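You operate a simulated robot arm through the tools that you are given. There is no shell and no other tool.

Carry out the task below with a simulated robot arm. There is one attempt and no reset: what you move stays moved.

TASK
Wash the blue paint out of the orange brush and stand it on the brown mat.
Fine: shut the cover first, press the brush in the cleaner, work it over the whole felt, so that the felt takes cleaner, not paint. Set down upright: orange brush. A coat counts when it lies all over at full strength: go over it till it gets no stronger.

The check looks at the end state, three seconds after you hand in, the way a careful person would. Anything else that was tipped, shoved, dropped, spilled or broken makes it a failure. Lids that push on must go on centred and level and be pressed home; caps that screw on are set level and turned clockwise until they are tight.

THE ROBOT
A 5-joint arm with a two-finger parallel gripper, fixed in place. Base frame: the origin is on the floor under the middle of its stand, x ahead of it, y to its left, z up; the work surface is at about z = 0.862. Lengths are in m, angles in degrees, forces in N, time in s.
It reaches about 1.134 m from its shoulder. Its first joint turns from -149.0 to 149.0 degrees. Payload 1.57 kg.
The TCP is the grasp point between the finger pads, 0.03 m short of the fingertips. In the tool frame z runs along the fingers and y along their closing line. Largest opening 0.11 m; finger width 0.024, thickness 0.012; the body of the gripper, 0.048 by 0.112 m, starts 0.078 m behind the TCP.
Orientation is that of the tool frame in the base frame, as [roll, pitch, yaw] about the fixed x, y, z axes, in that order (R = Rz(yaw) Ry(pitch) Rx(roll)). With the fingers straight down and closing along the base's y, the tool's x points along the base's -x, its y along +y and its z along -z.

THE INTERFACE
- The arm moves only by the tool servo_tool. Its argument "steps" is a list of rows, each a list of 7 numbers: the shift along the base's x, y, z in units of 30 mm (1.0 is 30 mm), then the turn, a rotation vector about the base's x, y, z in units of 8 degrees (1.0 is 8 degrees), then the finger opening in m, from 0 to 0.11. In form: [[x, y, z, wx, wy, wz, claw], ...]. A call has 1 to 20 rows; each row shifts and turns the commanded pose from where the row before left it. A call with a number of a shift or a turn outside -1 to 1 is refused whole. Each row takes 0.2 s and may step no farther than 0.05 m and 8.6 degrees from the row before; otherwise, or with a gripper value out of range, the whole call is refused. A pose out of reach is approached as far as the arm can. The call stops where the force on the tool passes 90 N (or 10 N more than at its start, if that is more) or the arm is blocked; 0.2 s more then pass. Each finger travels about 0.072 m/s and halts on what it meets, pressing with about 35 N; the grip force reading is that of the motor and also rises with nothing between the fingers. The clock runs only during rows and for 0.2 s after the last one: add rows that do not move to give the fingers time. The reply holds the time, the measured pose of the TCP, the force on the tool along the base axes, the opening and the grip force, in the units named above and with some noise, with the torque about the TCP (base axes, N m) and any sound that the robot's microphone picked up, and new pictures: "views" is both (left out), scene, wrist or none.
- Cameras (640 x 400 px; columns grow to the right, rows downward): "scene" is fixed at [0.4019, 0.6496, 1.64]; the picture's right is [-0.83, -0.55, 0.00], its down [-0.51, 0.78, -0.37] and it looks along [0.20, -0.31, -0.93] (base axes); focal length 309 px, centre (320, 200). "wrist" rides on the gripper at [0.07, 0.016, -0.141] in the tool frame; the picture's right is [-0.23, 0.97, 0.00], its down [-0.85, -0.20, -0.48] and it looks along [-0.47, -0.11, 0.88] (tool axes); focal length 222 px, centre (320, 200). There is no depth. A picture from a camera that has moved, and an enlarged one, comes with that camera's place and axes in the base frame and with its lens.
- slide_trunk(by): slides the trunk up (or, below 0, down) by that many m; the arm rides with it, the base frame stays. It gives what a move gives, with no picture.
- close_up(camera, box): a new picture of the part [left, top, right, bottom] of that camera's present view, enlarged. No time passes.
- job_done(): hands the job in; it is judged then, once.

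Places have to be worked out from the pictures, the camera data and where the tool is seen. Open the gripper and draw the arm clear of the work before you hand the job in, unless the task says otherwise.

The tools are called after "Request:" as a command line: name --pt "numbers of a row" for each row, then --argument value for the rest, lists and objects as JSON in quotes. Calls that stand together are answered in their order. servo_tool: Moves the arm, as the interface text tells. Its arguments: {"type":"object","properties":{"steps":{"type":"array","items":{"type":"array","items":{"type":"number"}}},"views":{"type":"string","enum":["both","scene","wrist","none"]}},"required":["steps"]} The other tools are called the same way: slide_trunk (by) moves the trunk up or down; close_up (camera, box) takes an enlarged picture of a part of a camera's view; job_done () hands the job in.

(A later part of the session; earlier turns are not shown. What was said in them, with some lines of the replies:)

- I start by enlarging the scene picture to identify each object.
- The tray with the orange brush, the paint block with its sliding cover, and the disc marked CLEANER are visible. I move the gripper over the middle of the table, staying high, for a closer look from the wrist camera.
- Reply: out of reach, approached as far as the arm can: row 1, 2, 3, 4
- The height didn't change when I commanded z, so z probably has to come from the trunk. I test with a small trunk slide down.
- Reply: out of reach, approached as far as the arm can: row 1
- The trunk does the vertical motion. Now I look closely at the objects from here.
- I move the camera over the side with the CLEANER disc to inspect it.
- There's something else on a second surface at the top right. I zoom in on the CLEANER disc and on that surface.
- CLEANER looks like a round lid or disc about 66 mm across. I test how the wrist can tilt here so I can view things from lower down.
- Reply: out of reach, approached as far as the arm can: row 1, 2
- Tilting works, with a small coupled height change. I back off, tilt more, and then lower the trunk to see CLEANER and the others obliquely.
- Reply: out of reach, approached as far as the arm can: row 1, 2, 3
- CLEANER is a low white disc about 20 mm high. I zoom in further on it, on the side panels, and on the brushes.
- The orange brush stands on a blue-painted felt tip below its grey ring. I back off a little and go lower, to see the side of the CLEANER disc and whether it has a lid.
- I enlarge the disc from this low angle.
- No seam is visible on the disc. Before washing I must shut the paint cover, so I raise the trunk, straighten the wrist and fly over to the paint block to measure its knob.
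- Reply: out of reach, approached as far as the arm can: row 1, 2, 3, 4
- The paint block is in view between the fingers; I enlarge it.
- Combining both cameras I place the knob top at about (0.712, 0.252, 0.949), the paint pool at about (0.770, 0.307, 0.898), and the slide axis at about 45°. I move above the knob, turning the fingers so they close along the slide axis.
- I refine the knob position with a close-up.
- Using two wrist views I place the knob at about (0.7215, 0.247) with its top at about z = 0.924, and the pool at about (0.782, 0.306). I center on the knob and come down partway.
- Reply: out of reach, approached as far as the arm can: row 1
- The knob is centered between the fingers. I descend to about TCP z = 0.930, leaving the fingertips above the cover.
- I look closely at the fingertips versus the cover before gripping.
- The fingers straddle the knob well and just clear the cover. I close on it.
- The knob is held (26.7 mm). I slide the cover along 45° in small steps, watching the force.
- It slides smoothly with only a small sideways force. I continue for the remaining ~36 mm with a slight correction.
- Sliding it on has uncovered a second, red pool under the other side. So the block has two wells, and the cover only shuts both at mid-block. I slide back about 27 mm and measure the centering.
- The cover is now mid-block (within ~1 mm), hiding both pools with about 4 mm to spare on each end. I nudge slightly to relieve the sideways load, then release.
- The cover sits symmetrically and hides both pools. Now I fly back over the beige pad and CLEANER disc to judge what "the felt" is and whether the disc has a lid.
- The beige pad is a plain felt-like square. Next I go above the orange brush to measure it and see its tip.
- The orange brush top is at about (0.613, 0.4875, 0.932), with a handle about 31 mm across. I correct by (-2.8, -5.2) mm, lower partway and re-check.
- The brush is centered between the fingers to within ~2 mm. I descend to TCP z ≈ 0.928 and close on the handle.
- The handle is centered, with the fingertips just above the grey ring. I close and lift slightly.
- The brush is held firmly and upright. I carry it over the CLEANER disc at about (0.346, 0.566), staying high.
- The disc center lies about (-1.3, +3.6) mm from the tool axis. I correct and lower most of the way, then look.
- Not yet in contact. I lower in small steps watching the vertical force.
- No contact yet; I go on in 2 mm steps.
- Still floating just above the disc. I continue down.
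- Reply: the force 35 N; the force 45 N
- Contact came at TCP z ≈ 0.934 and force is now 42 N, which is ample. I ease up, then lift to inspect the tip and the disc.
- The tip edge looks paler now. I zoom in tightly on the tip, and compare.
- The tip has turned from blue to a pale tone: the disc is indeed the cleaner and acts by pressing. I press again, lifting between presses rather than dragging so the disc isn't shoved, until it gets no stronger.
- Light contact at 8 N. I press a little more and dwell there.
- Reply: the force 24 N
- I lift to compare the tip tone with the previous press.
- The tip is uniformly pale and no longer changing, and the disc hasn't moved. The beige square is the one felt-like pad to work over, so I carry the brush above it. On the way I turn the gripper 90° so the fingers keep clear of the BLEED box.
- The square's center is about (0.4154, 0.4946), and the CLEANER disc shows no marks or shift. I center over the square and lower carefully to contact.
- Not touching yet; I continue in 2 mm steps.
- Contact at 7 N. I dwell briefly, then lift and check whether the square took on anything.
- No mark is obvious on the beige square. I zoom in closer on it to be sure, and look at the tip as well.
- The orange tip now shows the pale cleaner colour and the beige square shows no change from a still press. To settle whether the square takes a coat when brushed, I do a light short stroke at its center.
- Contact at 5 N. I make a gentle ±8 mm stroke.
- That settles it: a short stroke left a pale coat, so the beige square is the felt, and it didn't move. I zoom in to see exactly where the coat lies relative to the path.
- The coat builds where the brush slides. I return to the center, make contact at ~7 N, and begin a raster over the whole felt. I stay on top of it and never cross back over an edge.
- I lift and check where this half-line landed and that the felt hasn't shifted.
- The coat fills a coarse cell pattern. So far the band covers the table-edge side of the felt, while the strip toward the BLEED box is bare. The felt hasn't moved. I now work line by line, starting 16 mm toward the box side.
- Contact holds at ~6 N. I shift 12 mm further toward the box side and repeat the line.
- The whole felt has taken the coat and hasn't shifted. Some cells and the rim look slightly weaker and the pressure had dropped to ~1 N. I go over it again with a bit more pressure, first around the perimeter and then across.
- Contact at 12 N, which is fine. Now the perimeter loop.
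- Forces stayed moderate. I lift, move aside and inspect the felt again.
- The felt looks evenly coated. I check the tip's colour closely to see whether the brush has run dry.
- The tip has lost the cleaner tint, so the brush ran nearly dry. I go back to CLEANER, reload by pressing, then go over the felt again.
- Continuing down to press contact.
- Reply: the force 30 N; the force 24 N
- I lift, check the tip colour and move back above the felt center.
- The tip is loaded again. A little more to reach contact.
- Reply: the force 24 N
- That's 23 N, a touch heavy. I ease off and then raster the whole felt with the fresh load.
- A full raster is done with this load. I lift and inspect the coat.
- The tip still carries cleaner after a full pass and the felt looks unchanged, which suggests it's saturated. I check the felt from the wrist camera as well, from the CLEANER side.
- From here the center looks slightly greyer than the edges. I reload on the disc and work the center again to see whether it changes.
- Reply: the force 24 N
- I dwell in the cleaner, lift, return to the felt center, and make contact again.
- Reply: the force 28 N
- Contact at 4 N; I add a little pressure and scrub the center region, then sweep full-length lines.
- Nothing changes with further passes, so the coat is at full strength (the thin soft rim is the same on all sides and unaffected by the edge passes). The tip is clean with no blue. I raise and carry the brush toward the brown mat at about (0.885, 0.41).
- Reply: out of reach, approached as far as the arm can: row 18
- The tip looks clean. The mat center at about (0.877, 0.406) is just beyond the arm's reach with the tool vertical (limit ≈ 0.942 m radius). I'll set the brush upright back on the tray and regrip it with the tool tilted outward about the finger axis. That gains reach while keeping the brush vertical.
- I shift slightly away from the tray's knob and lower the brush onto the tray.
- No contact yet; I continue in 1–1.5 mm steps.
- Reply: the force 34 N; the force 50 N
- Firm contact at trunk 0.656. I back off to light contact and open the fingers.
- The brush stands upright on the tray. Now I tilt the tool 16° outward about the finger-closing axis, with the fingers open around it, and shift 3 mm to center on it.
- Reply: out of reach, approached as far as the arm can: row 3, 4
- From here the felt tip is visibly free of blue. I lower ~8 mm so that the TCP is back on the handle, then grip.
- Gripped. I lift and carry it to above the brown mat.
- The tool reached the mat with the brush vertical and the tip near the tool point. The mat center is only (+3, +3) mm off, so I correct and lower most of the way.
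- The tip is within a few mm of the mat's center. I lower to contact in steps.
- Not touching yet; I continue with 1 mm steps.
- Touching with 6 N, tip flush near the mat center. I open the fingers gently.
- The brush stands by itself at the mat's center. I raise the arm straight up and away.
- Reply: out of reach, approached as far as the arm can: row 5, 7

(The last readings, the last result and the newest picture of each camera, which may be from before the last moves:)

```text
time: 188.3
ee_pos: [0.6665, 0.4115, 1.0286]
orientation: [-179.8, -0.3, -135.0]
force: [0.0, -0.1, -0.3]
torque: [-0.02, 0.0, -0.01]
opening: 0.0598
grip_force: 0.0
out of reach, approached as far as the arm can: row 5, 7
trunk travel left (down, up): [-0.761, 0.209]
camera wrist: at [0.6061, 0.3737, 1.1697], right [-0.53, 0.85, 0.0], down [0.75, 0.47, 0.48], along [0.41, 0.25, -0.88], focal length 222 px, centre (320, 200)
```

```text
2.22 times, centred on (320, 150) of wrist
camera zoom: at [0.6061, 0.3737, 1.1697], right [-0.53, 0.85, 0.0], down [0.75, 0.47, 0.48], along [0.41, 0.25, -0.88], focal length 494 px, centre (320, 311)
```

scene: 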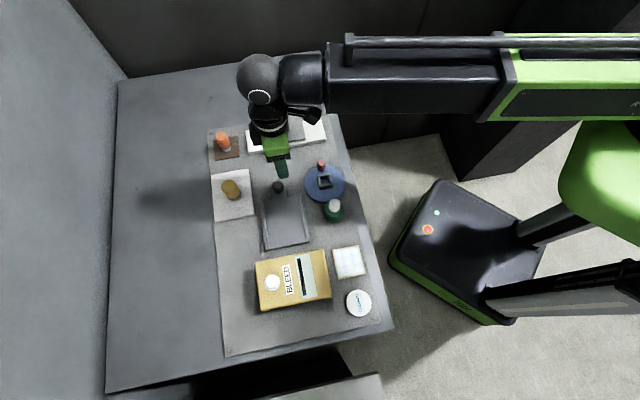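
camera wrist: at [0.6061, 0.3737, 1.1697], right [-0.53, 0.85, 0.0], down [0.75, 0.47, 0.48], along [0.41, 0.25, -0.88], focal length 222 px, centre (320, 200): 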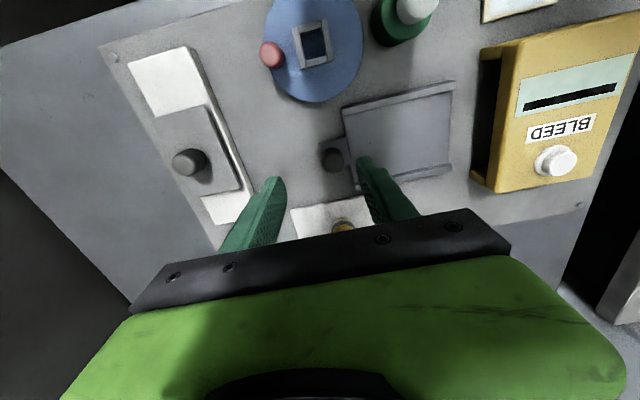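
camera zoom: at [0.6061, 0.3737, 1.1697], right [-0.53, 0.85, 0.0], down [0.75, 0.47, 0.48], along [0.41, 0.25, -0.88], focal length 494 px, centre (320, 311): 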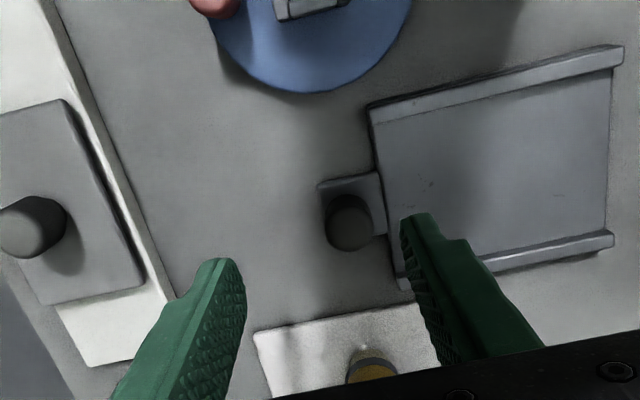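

The orange brush stands upright on the brown mat with a clean pale tip. I raise further and draw the arm clear, then do a final check of the scene.

Request:
slide_trunk --by 0.15

Request:
servo_tool --pt "-0.9 0 0 0 0 0 0.08" --pt "-0.9 0 0 0 0 0 0.1" --pt "-0.9 0 0 0 0 0 0.1" --pt "-0.9 0 0 0 0 0 0.1" --pt "-0.9 0 0 0 0 0 0.1" --pt "-0.9 0 0 0 0 0 0.1" --pt "-0.9 0 0 0 0 0 0.1" --pt "-0.9 0 0 0 0 0 0.1" --pt "-0.9 0 0 0 0 0 0.1" --pt "-0.9 0 0 0 0 0 0.1" --pt "-0.9 -0.3 0 0 0 0 0.1" --pt "-0.9 -0.3 0 0 0 0 0.1" --pt "0 0 0 0 0 0 0.1" --views "both"

Request:
close_up --camera "scene" --box '[200, 110, 360, 220]'

Request:
close_up --camera "scene" --box '[230, 200, 390, 330]'

Request:
close_up --camera "scene" --box '[205, 125, 250, 165]'

Request:
close_up --camera "scene" --box '[334, 244, 366, 280]'

```text
time: 190.1
ee_pos: [0.6655, 0.4112, 1.1787]
orientation: [-179.8, -0.2, -135.1]
force: [0.5, 0.2, -0.6]
torque: [0.02, -0.02, -0.04]
opening: 0.0599
grip_force: 0.0
trunk travel left (down, up): [-0.911, 0.059]
```

```text
time: 192.9
ee_pos: [0.3628, 0.4175, 1.1776]
orientation: [-179.9, -0.3, -134.9]
force: [-0.4, -0.1, -0.2]
torque: [0.0, 0.04, -0.02]
opening: 0.0999
grip_force: 0.0
out of reach, approached as far as the arm can: row 11, 12
trunk travel left (down, up): [-0.911, 0.059]
camera wrist: at [0.3014, 0.3823, 1.3198], right [-0.53, 0.85, 0.0], down [0.75, 0.47, 0.47], along [0.4, 0.25, -0.88], focal length 222 px, centre (320, 200)
```

scene: 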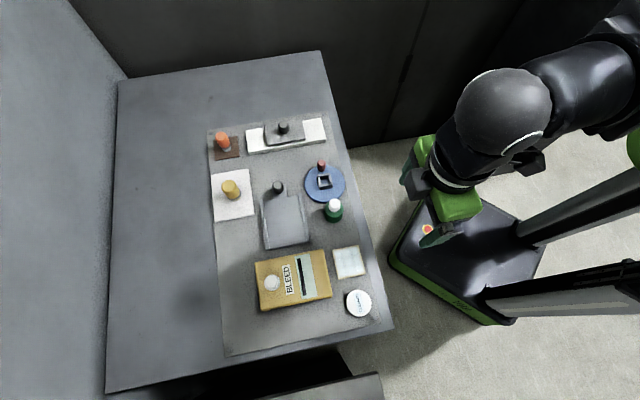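
wrist: 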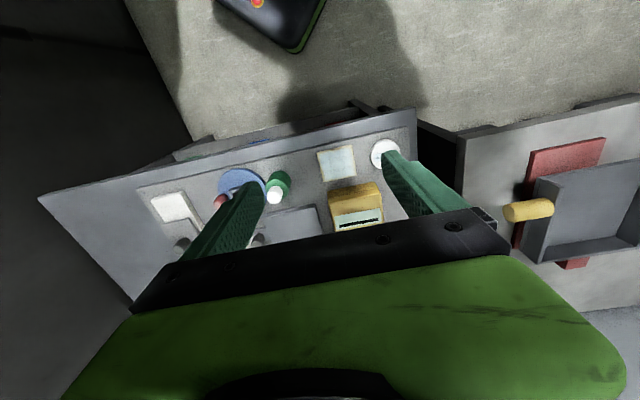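

```text
3.64 times, centred on (280, 165) of scene
camera zoom: at [0.4019, 0.6496, 1.64], right [-0.83, -0.55, 0.0], down [-0.51, 0.78, -0.37], along [0.2, -0.31, -0.93], focal length 1123 px, centre (466, 327)
```

zoom: 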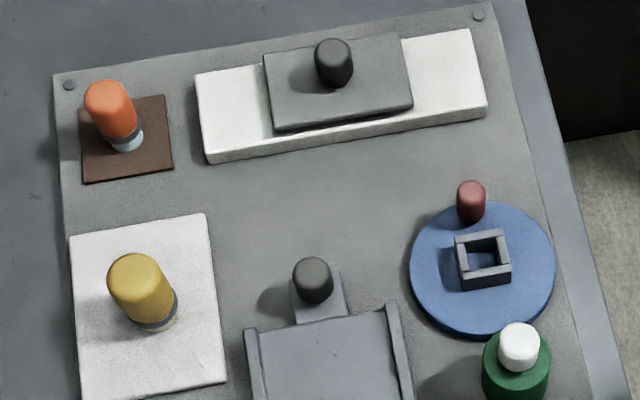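

```text
3.08 times, centred on (310, 265) of scene
camera zoom: at [0.4019, 0.6496, 1.64], right [-0.83, -0.55, 0.0], down [-0.51, 0.78, -0.37], along [0.2, -0.31, -0.93], focal length 950 px, centre (351, 0)
```

zoom: 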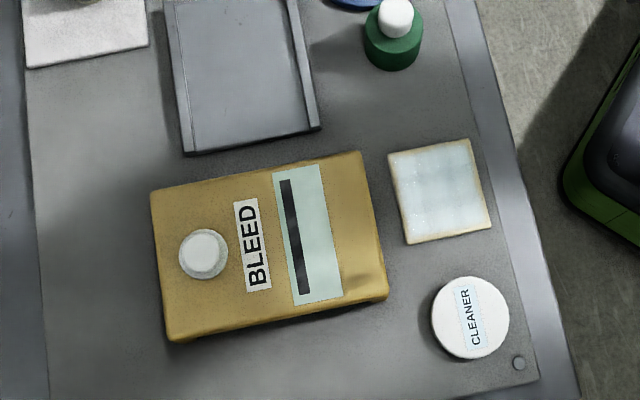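

```text
10.00 times, centred on (228, 145) of scene
camera zoom: at [0.4019, 0.6496, 1.64], right [-0.83, -0.55, 0.0], down [-0.51, 0.78, -0.37], along [0.2, -0.31, -0.93], focal length 3088 px, centre (1245, 750)
```

zoom: 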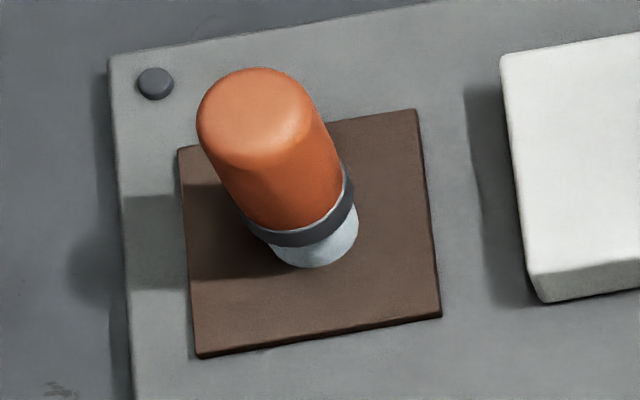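

```text
11.11 times, centred on (350, 262) of scene
camera zoom: at [0.4019, 0.6496, 1.64], right [-0.83, -0.55, 0.0], down [-0.51, 0.78, -0.37], along [0.2, -0.31, -0.93], focal length 3431 px, centre (-13, -489)
```

zoom: 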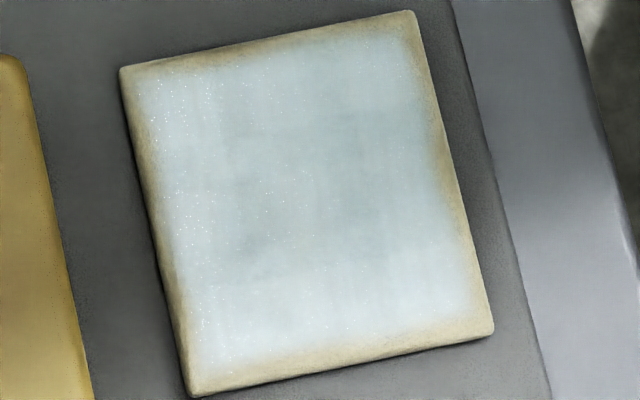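

Everything looks in order. I take one more close look at the felt through the wrist camera to judge whether the coat is even.

Request:
close_up --camera "wrist" --box '[310, 138, 366, 188]'

Request:
close_up --camera "scene" --box '[325, 235, 375, 330]'

```text
8.00 times, centred on (338, 163) of wrist
camera zoom: at [0.3014, 0.3823, 1.3198], right [-0.53, 0.85, 0.0], down [0.75, 0.47, 0.47], along [0.4, 0.25, -0.88], focal length 1777 px, centre (176, 496)
```

zoom: 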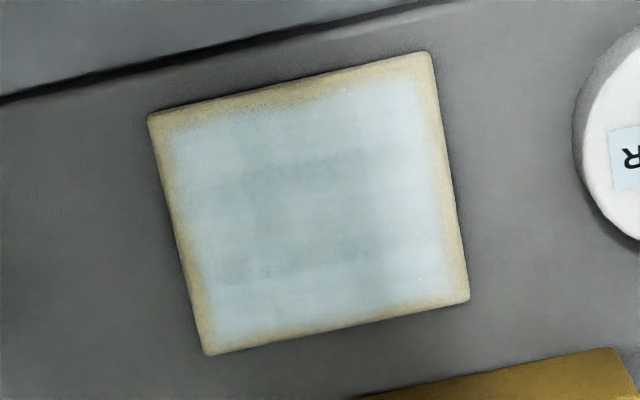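

```text
4.21 times, centred on (350, 282) of scene
camera zoom: at [0.4019, 0.6496, 1.64], right [-0.83, -0.55, 0.0], down [-0.51, 0.78, -0.37], along [0.2, -0.31, -0.93], focal length 1300 px, centre (194, -147)
```

zoom: 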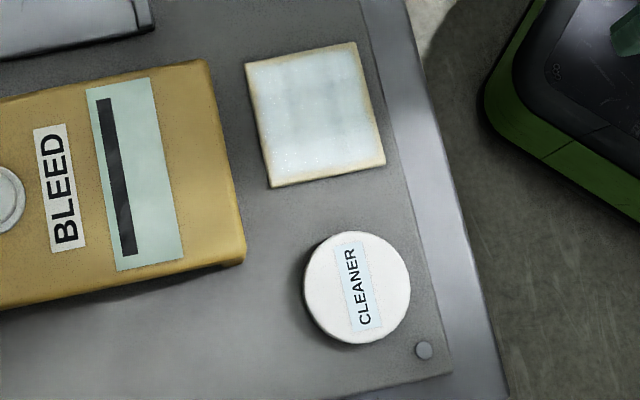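

The coat is even, with no blue and no change over the last passes. The cover is shut over both wells, the brush stands upright on the brown mat, nothing else has moved, and the gripper is open and clear of the table. I hand the job in.

Request:
job_done

```text
The job is handed in.
```

I washed the orange brush and stood it upright on the brown mat, and I've handed the job in. I don't have the check's result.

- **Cover:** the block holds a blue and a red well. I slid the cover to the middle, where it hides both. On the way I briefly uncovered the red well, but nothing touched it.
- **Brush:** I pressed it in the cleaner until the tip turned from blue to pale and stopped changing. I reloaded it twice while working the felt.
- **Felt:** I took the beige square next to the cleaner to be the felt, because it took on a pale coat when brushed. I went over all of it until further passes changed nothing. Two small differences remain: a thin beige rim on all four sides, and a slightly greyer middle. Extra passes changed neither, so I took both to be how the felt looks rather than missed spots.
- **Placing:** the mat's center was just out of reach with the gripper pointing straight down. I set the brush back on its tray, regripped it with the gripper tilted, and then placed it upright near the middle of the mat.

The last pictures showed nothing else moved, and the gripper is open and clear of the table.
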